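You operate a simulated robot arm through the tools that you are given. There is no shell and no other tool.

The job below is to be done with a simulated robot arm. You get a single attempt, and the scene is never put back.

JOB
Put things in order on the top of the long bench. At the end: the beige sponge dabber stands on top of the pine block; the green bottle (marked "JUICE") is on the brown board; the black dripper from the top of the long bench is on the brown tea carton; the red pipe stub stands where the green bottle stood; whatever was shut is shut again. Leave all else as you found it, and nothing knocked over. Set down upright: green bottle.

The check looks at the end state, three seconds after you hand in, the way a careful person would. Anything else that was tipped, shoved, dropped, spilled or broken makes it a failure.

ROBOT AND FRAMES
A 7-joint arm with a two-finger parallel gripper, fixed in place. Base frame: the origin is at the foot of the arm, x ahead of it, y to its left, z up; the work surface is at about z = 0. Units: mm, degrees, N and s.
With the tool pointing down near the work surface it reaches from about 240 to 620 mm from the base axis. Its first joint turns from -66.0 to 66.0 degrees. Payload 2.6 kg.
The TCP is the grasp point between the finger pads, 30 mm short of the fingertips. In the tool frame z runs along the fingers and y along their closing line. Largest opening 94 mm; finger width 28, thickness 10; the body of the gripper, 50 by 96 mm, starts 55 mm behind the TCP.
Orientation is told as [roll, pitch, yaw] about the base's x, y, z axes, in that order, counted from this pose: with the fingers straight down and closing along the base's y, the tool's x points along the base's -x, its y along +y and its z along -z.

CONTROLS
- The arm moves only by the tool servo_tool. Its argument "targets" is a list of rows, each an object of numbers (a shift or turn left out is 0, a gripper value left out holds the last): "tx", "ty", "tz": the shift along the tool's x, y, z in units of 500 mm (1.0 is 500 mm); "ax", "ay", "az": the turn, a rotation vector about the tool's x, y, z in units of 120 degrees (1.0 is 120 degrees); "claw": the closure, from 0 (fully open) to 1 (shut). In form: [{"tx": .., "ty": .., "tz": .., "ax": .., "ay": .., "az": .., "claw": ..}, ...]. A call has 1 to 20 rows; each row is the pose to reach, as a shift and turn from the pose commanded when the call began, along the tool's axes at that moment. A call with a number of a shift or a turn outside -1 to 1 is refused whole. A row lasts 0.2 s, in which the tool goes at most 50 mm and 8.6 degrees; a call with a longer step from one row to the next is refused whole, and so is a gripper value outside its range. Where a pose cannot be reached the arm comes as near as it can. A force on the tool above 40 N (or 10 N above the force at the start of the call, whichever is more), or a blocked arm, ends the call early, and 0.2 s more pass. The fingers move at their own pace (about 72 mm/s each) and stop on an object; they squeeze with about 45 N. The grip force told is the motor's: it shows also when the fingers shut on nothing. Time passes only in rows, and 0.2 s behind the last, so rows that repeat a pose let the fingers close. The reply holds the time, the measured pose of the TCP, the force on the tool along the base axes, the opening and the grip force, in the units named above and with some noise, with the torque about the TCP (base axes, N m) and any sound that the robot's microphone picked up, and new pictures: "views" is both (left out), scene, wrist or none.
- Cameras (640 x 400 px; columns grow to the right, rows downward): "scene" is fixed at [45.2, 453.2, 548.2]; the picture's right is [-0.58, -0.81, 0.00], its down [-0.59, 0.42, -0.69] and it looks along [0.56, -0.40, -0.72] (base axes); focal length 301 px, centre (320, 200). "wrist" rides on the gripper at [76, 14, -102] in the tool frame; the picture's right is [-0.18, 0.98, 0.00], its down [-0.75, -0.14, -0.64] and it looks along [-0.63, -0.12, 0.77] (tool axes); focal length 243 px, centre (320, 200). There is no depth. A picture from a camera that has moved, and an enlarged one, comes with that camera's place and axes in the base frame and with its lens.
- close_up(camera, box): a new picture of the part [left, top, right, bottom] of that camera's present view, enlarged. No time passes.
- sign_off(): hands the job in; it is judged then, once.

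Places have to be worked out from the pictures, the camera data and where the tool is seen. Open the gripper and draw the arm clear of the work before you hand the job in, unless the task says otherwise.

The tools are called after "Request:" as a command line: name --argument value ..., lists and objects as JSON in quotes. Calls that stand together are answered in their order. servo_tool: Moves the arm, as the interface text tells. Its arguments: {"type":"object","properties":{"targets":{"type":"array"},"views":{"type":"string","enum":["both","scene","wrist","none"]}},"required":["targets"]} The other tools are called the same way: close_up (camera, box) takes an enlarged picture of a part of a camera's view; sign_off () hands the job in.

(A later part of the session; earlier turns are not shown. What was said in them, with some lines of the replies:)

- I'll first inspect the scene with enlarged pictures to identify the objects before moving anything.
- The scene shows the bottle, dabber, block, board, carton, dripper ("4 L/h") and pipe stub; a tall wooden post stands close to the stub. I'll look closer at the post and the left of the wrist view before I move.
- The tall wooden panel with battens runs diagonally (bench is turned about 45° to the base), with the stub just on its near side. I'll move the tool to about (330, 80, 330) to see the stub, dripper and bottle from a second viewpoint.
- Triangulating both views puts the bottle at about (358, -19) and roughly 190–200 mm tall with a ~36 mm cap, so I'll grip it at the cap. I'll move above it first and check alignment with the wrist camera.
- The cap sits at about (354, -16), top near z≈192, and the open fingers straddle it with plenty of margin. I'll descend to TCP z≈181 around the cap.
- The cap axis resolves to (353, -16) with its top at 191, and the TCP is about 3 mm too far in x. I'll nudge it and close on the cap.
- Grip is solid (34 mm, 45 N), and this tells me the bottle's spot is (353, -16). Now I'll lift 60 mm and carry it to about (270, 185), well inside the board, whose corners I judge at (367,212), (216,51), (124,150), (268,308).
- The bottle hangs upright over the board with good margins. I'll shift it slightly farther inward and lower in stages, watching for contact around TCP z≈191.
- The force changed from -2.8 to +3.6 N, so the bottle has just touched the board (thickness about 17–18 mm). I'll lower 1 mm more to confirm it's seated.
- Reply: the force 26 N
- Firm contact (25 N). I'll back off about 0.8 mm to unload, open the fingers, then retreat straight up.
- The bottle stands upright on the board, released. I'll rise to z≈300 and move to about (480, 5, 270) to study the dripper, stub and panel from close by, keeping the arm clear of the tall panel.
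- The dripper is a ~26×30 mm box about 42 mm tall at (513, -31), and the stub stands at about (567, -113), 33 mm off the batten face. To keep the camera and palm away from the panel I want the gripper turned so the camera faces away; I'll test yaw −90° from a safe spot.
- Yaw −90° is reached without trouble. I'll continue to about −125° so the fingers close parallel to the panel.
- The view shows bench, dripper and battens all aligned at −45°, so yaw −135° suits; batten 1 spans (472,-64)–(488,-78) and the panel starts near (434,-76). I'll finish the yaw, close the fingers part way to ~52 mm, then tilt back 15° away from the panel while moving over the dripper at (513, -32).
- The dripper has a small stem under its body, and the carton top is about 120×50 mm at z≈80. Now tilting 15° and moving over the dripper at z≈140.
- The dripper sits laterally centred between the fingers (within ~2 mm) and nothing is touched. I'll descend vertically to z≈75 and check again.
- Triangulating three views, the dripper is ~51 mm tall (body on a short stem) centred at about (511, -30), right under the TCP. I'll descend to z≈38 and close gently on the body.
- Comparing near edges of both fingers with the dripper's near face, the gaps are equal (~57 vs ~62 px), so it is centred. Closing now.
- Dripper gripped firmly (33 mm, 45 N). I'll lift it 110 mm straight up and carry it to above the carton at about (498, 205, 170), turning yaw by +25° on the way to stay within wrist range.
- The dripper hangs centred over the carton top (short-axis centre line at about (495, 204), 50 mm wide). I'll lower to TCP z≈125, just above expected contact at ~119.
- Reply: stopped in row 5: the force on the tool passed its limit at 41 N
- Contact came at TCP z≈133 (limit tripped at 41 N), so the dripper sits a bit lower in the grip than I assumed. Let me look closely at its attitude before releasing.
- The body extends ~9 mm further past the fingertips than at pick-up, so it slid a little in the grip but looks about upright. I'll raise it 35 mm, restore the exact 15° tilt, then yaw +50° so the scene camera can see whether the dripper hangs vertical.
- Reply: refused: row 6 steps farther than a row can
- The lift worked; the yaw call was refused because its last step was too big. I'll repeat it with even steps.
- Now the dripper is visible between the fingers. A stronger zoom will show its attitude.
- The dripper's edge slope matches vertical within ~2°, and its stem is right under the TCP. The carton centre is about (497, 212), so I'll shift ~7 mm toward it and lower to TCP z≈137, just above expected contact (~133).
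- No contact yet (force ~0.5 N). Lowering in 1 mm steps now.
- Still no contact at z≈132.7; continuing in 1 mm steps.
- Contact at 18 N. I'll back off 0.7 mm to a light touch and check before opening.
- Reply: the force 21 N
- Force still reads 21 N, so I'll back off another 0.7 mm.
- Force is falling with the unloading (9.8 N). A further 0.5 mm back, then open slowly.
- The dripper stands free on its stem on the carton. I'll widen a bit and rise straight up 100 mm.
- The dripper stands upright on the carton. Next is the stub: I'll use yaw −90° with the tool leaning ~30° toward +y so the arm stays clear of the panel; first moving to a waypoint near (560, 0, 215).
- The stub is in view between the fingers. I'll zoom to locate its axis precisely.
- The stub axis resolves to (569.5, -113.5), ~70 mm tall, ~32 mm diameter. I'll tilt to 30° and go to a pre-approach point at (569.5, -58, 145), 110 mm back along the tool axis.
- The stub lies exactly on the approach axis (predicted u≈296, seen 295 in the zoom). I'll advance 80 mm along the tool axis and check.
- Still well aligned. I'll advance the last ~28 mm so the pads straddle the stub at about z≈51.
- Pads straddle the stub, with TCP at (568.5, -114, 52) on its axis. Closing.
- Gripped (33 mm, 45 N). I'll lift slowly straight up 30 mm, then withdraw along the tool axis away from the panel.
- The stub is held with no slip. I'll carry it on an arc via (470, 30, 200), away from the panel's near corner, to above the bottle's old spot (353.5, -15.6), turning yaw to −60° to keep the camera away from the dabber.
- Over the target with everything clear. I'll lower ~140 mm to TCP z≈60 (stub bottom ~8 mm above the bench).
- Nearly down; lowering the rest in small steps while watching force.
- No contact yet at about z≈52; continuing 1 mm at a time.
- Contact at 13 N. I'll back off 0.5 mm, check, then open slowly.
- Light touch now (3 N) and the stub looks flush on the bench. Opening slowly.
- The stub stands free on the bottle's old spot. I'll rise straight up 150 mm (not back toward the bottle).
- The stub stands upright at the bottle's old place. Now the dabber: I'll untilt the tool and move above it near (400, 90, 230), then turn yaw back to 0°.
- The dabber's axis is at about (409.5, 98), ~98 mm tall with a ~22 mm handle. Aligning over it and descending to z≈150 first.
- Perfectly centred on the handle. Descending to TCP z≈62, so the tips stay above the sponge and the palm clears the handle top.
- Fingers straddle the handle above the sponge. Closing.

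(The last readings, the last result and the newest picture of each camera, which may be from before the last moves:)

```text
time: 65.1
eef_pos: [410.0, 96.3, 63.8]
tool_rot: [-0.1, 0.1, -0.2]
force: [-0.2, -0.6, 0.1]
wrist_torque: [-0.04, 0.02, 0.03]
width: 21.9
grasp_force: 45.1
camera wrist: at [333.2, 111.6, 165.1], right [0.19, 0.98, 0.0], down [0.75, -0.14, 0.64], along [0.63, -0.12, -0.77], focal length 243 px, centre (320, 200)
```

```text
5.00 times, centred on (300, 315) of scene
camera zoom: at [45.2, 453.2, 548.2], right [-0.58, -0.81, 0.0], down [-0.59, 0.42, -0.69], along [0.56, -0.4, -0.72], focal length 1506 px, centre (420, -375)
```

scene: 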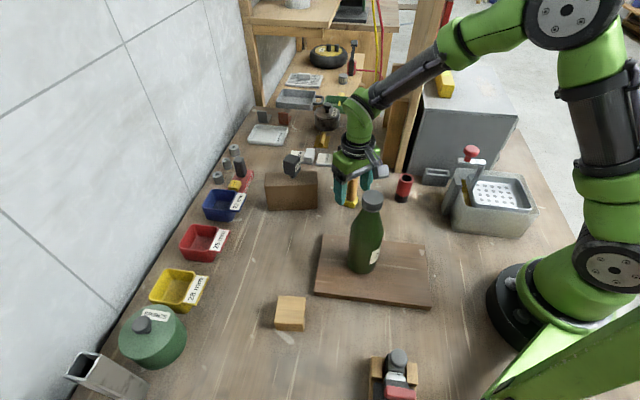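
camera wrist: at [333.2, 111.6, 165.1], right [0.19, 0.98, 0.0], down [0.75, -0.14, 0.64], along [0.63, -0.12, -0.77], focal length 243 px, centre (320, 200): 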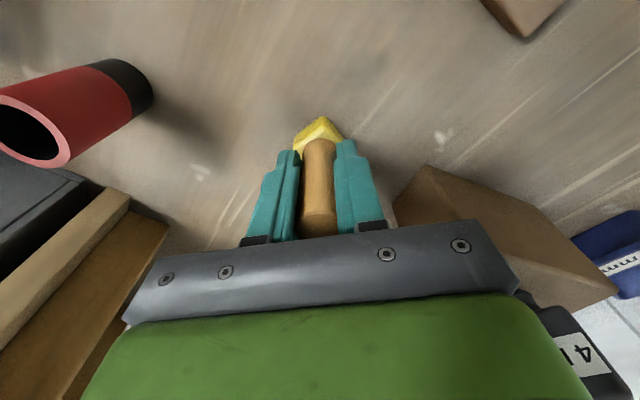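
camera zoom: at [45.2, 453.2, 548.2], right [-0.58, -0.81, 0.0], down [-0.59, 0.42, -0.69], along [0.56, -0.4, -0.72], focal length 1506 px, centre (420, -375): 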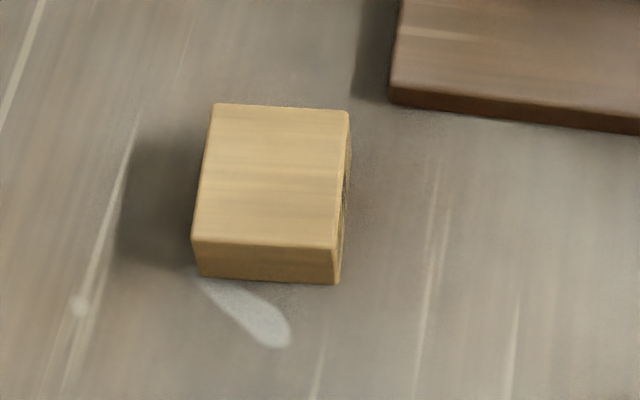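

Dabber gripped (22 mm, 45 N). The pine block's top centre is near (260, 363) with height ~30. I'll lift 150 mm and carry the dabber there, passing well above and beside the bottle.

Request:
servo_tool --targets '[{"tz": -0.01}, {"tz": -0.05}, {"tz": -0.12}, {"tz": -0.2}, {"tz": -0.27}, {"tz": -0.3}, {"tx": 0.012, "ty": 0.021, "tz": -0.3}, {"tx": 0.042, "ty": 0.075, "tz": -0.3}, {"tx": 0.078, "ty": 0.139, "tz": -0.3}, {"tx": 0.114, "ty": 0.203, "tz": -0.3}, {"tx": 0.15, "ty": 0.267, "tz": -0.3}, {"tx": 0.186, "ty": 0.331, "tz": -0.3}, {"tx": 0.222, "ty": 0.395, "tz": -0.3}, {"tx": 0.258, "ty": 0.459, "tz": -0.3}, {"tx": 0.288, "ty": 0.513, "tz": -0.3}, {"tx": 0.3, "ty": 0.534, "tz": -0.3}, {"tx": 0.3, "ty": 0.534, "tz": -0.3}]'

Request:
close_up --camera "wrist" --box '[220, 0, 440, 240]'

Request:
close_up --camera "scene" --box '[220, 160, 380, 360]'

```text
time: 68.7
eef_pos: [263.3, 365.5, 212.0]
tool_rot: [0.0, 0.0, -0.2]
force: [0.3, -0.7, 0.2]
wrist_torque: [-0.02, 0.03, 0.0]
width: 21.2
grasp_force: 45.1
camera wrist: at [186.3, 381.2, 313.5], right [0.19, 0.98, 0.0], down [0.75, -0.14, 0.64], along [0.63, -0.12, -0.77], focal length 243 px, centre (320, 200)
```

scene: 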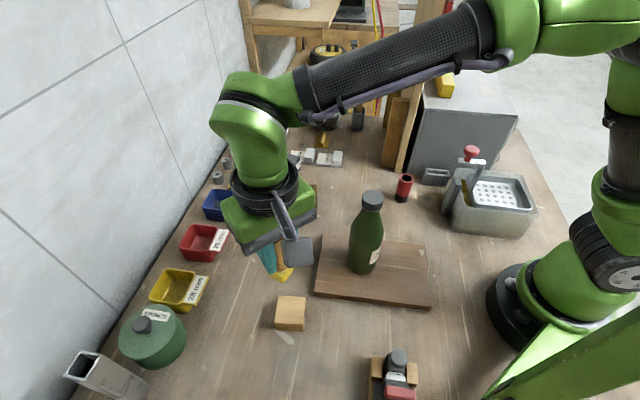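
wrist: 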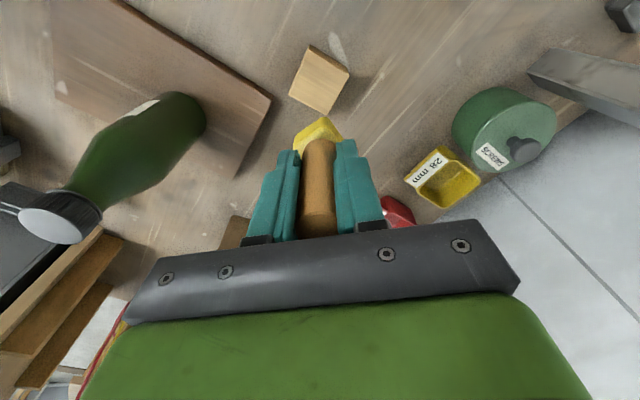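

```text
1.67 times, centred on (330, 120) of wrist
camera zoom: at [186.3, 381.2, 313.5], right [0.19, 0.98, 0.0], down [0.75, -0.14, 0.64], along [0.63, -0.12, -0.77], focal length 404 px, centre (303, 333)
```

zoom: 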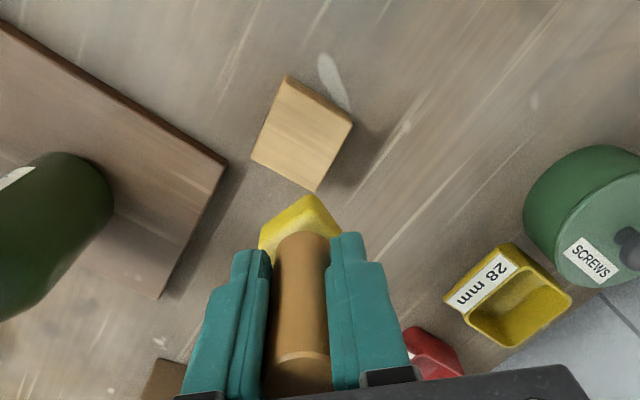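

```text
2.00 times, centred on (300, 260) of scene
camera zoom: at [45.1, 453.2, 548.2], right [-0.58, -0.81, 0.0], down [-0.59, 0.42, -0.69], along [0.56, -0.4, -0.72], focal length 603 px, centre (360, 80)
```

zoom: 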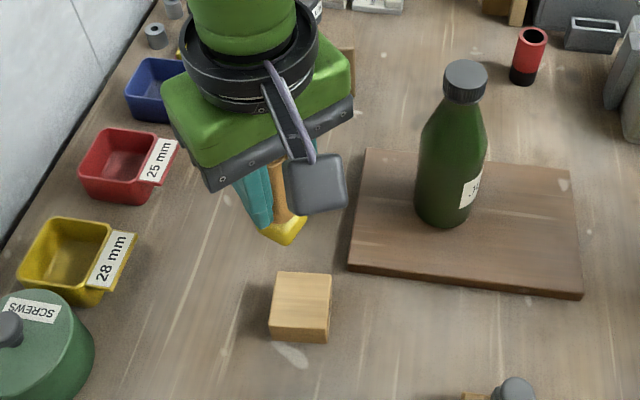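

The block is visible ahead of the dabber. Zooming to locate its top centre.

Request:
close_up --camera "wrist" --box '[270, 30, 370, 110]'

```text
5.00 times, centred on (320, 70) of wrist
camera zoom: at [186.3, 381.2, 313.5], right [0.19, 0.98, 0.0], down [0.75, -0.14, 0.64], along [0.63, -0.12, -0.77], focal length 1213 px, centre (320, 850)
```

zoom: 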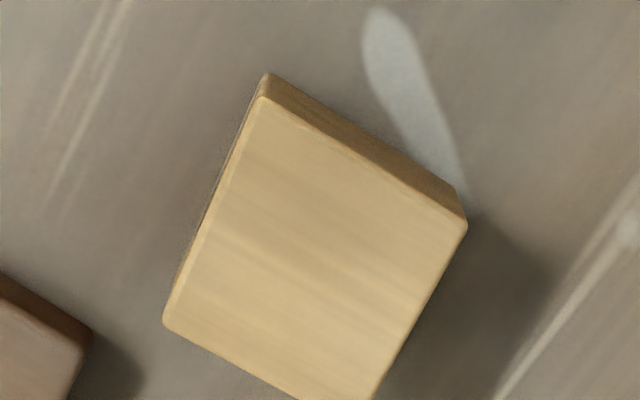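

Block centre by the wrist camera is (258, 367); the TCP is ~4.5 mm too far in x. I'll shift and lower to TCP z≈100 (dabber bottom ~6 mm above the block).

Request:
servo_tool --targets '[{"tx": 0.009, "ty": 0.001, "tz": 0.03}, {"tx": 0.009, "ty": 0.001, "tz": 0.09}, {"tx": 0.009, "ty": 0.001, "tz": 0.15}, {"tx": 0.009, "ty": 0.001, "tz": 0.2}, {"tx": 0.009, "ty": 0.001, "tz": 0.222}, {"tx": 0.009, "ty": 0.001, "tz": 0.222}]'

Request:
close_up --camera "wrist" --box '[240, 60, 400, 240]'

Request:
close_up --camera "scene" --box '[240, 240, 340, 340]'

```text
time: 70.1
eef_pos: [259.3, 364.7, 99.3]
tool_rot: [-0.2, 0.1, -0.2]
force: [-0.3, -0.4, -0.5]
wrist_torque: [0.02, 0.02, 0.03]
width: 21.4
grasp_force: 44.4
camera wrist: at [182.6, 380.9, 201.7], right [0.19, 0.98, 0.0], down [0.75, -0.14, 0.64], along [0.63, -0.12, -0.77], focal length 243 px, centre (320, 200)
```

scene: 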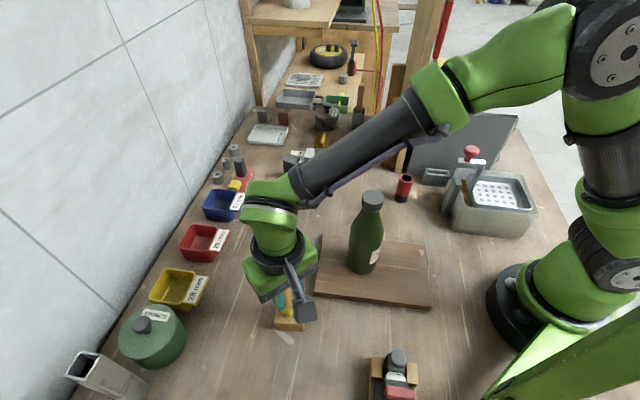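
wrist: 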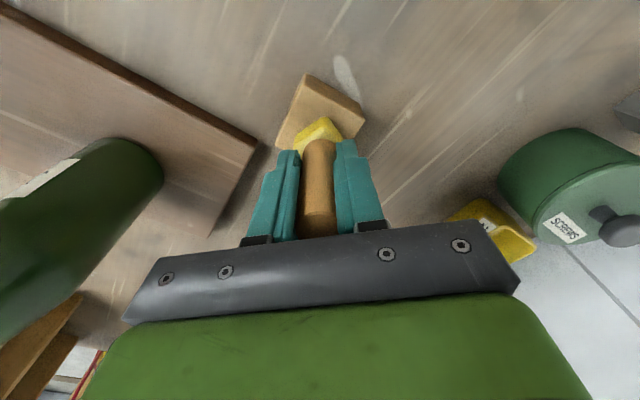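

```text
2.22 times, centred on (320, 150) of wrist
camera zoom: at [182.6, 380.9, 201.7], right [0.19, 0.98, 0.0], down [0.75, -0.14, 0.64], along [0.63, -0.12, -0.77], focal length 539 px, centre (320, 311)
```

zoom: 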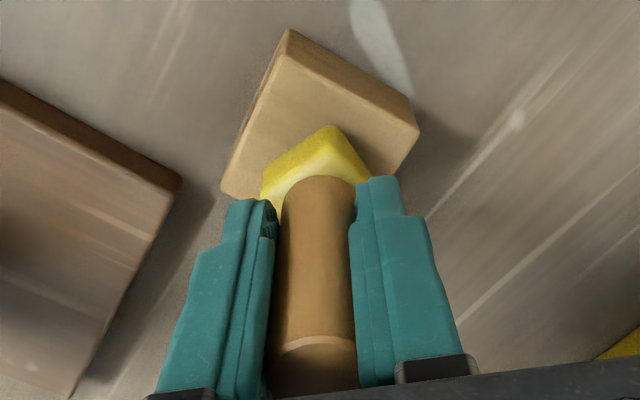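

```text
4.00 times, centred on (290, 290) of scene
camera zoom: at [45.2, 453.2, 548.2], right [-0.58, -0.81, 0.0], down [-0.59, 0.42, -0.69], along [0.56, -0.4, -0.72], focal length 1205 px, centre (440, -160)
```

zoom: 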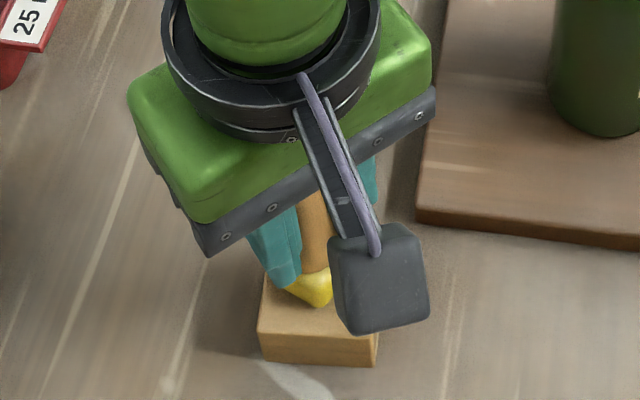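

The sponge sits over the block's centre within ~2 mm. Lowering in small steps to contact.

Request:
servo_tool --targets '[{"tz": 0.003}, {"tz": 0.006}, {"tz": 0.006}]' --views "none"

```text
time: 70.9
eef_pos: [258.1, 364.8, 97.7]
tool_rot: [-0.1, -0.1, -0.2]
force: [0.1, -1.2, 5.2]
wrist_torque: [-0.09, 0.06, 0.01]
width: 21.5
grasp_force: 44.5
```

First contact at z≈97.5 (5 N). A further 0.5 mm to seat it.

Request:
servo_tool --targets '[{"tz": 0.001}, {"tz": 0.001}]' --views "none"

```text
time: 71.5
eef_pos: [259.2, 365.1, 96.4]
tool_rot: [-0.1, 0.0, -0.2]
force: [-0.2, -3.7, 18.8]
wrist_torque: [-0.23, 0.12, 0.0]
width: 21.6
grasp_force: 44.8
```

Request:
servo_tool --targets '[{"tz": -0.0012}, {"tz": -0.0012}]' --views "both"

Request:
close_up --camera "wrist" --box '[240, 60, 400, 240]'

Request:
close_up --camera "scene" --box '[240, 240, 340, 340]'

```text
time: 72.1
eef_pos: [258.8, 365.2, 98.0]
tool_rot: [-0.1, 0.1, -0.3]
force: [2.1, 1.5, 9.3]
wrist_torque: [0.12, -0.15, 0.0]
width: 21.3
grasp_force: 45.0
camera wrist: at [180.9, 380.7, 199.7], right [0.19, 0.98, 0.0], down [0.75, -0.14, 0.64], along [0.63, -0.12, -0.77], focal length 243 px, centre (320, 200)
```

scene: 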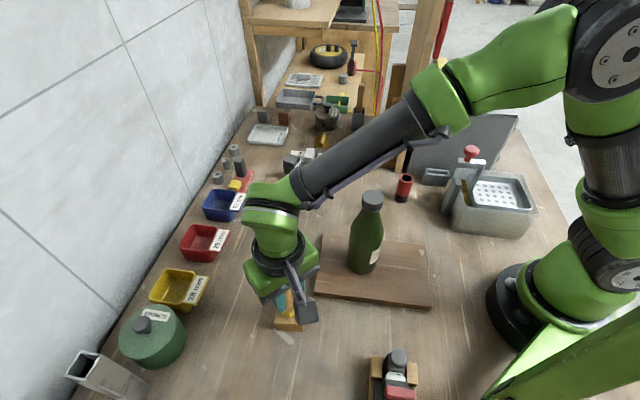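
wrist: 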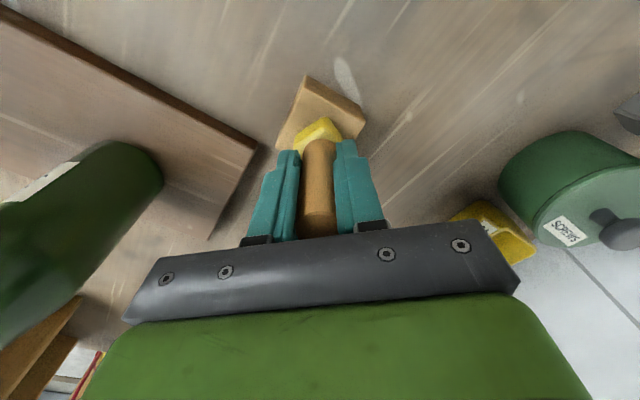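

```text
2.22 times, centred on (320, 150) of wrist
camera zoom: at [180.9, 380.7, 199.7], right [0.19, 0.98, 0.0], down [0.75, -0.14, 0.64], along [0.63, -0.12, -0.77], focal length 539 px, centre (320, 311)
```

zoom: 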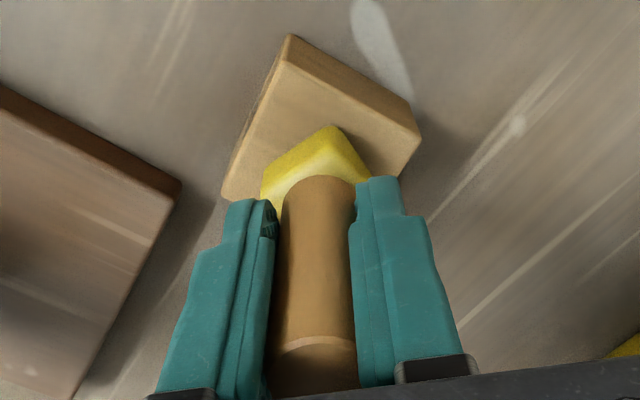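

```text
4.00 times, centred on (290, 290) of scene
camera zoom: at [45.1, 453.2, 548.2], right [-0.58, -0.81, 0.0], down [-0.59, 0.42, -0.69], along [0.56, -0.4, -0.72], focal length 1205 px, centre (440, -160)
```

zoom: 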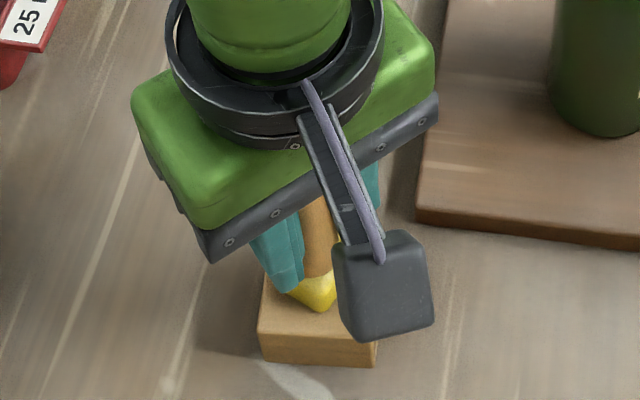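

Seated with 9 N remaining; I'll back off another 0.4 mm and open slowly.

Request:
servo_tool --targets '[{"tz": -0.0008}, {"tz": -0.0008}, {"tz": -0.0008, "claw": 0.74}, {"tz": -0.0008, "claw": 0.7}, {"tz": -0.0008, "claw": 0.6}, {"tz": -0.0008, "claw": 0.45}, {"tz": -0.0008, "claw": 0.3}, {"tz": -0.0008, "claw": 0.3}]'

Request:
close_up --camera "wrist" --box '[240, 60, 400, 240]'

```text
time: 73.9
eef_pos: [257.2, 365.6, 97.8]
tool_rot: [-0.1, 0.1, -0.3]
force: [-0.4, -0.8, -0.3]
wrist_torque: [-0.01, 0.0, 0.0]
width: 65.7
grasp_force: 0.1
camera wrist: at [180.4, 380.9, 200.3], right [0.19, 0.98, 0.0], down [0.75, -0.14, 0.64], along [0.63, -0.12, -0.77], focal length 243 px, centre (320, 200)
```

scene: 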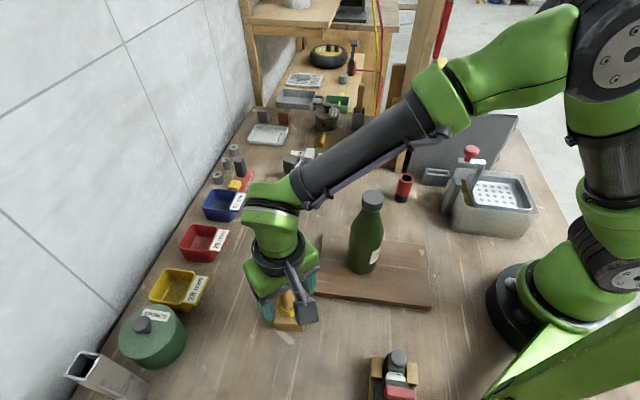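
wrist: 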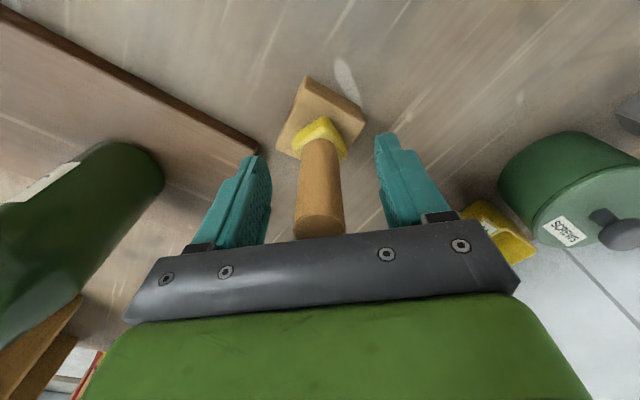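

```text
2.22 times, centred on (320, 150) of wrist
camera zoom: at [180.4, 380.9, 200.3], right [0.19, 0.98, 0.0], down [0.75, -0.14, 0.64], along [0.63, -0.12, -0.77], focal length 539 px, centre (320, 311)
```

zoom: 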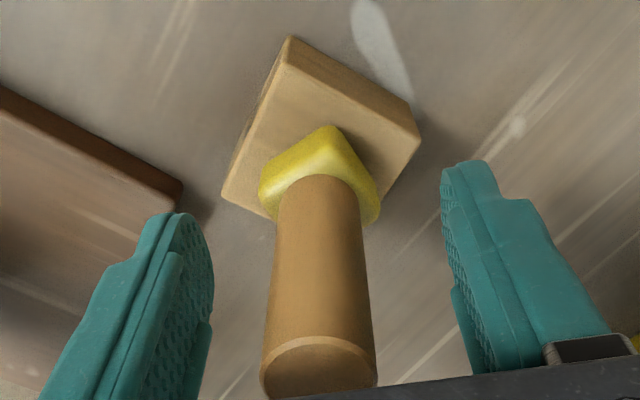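

The dabber stands free on the block. Retreating straight up, then back toward the starting pose.

Request:
servo_tool --targets '[{"tz": -0.02}, {"tz": -0.08}, {"tz": -0.16}, {"tz": -0.25}, {"tz": -0.34}, {"tz": -0.41}, {"tz": -0.41}]' --views "none"

Request:
servo_tool --targets '[{"tx": -0.03, "ty": -0.04, "claw": 0}, {"tx": -0.08, "ty": -0.1, "claw": 0}, {"tx": -0.13, "ty": -0.17, "claw": 0}, {"tx": -0.18, "ty": -0.23, "claw": 0}, {"tx": -0.2, "ty": -0.262, "claw": 0}, {"tx": -0.2, "ty": -0.262, "claw": 0}]'

Request:
close_up --camera "scene" --box '[230, 230, 390, 340]'

Request:
close_up --camera "scene" --box '[230, 110, 450, 250]'

Request:
close_up --camera "wrist" --box '[0, 0, 640, 240]'

```text
time: 75.5
eef_pos: [258.5, 364.4, 305.2]
tool_rot: [-0.1, 0.1, -0.2]
force: [0.0, -0.7, 0.1]
wrist_torque: [-0.02, 0.0, 0.01]
width: 66.0
grasp_force: 0.0
```

```text
time: 76.9
eef_pos: [358.1, 232.0, 301.7]
tool_rot: [-0.1, 0.1, -0.3]
force: [0.8, -1.2, 0.1]
wrist_torque: [0.01, 0.0, 0.0]
width: 94.0
grasp_force: 0.0
camera wrist: at [281.3, 248.7, 404.9], right [0.19, 0.98, 0.0], down [0.75, -0.14, 0.64], along [0.63, -0.12, -0.77], focal length 243 px, centre (320, 200)
```

scene: 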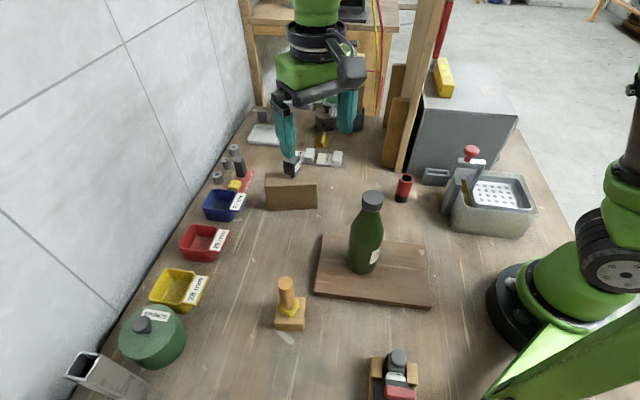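
wrist: 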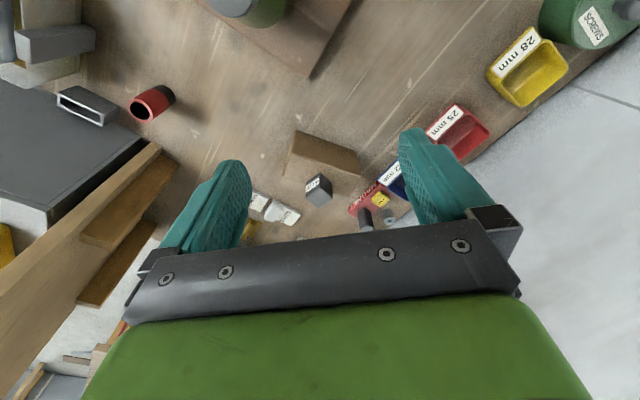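

```text
3.64 times, centred on (310, 285) of scene
camera zoom: at [45.2, 453.2, 548.2], right [-0.58, -0.81, 0.0], down [-0.59, 0.42, -0.69], along [0.56, -0.4, -0.72], focal length 1096 px, centre (356, -109)
```

zoom: 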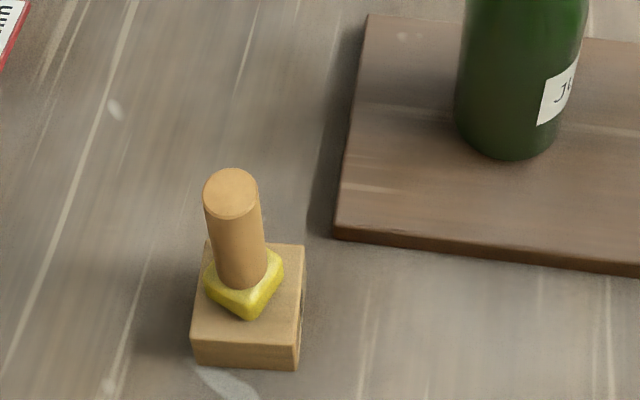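

```text
2.86 times, centred on (340, 180) of scene
camera zoom: at [45.2, 453.2, 548.2], right [-0.58, -0.81, 0.0], down [-0.59, 0.42, -0.69], along [0.56, -0.4, -0.72], focal length 861 px, centre (263, 257)
```

zoom: 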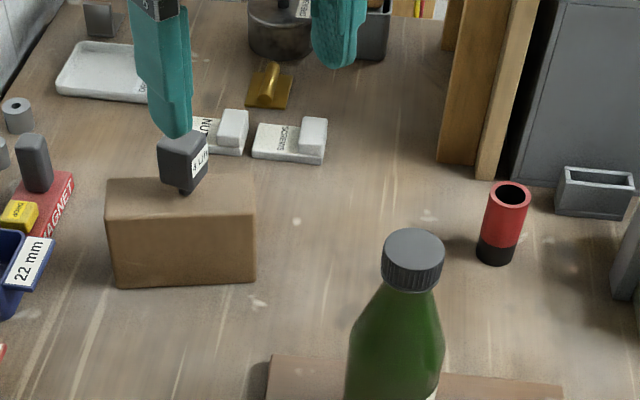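

```text
1.00 times, centred on (320, 120) of wrist (not enlarged: the box is as wide or as high as the picture)
camera zoom: at [281.3, 248.7, 404.9], right [0.19, 0.98, 0.0], down [0.75, -0.14, 0.64], along [0.63, -0.12, -0.77], focal length 243 px, centre (320, 280)
```

zoom: 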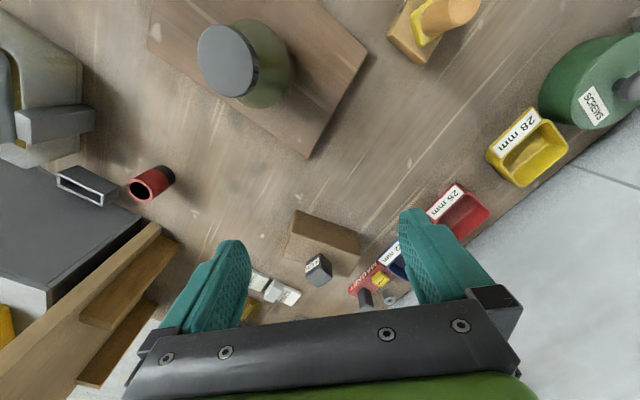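

Everything matches the goal: the dabber stands on the pine block, the bottle is upright on the board, the dripper stands on the carton, and the stub is on the bottle's old spot. Nothing else has moved, nothing was opened, the gripper is open and the arm is clear, so I'm handing in.

Request:
sign_off

```text
The job is handed in.
```

The job is finished and handed in. I haven't seen the check's verdict, but the last pictures before hand-in showed each item where you asked for it:

- **Green bottle:** it stands upright on the brown board, well inside the edges.
- **Red pipe stub:** it stands where the bottle stood, within about a millimetre or two.
- **Black dripper:** it stands on its short stem near the middle of the brown tea carton. It slid about 9 mm in the gripper on the way. My first attempt to lower it pressed on the carton harder than intended (about 41 N), so I lifted it, checked it was upright and set it down again.
- **Beige sponge dabber:** it stands on the pine block, with its sponge roughly centred on the top.

I opened nothing, so there was nothing to shut again. I saw nothing else moved or knocked over. The gripper is open and the arm is back at its starting pose.
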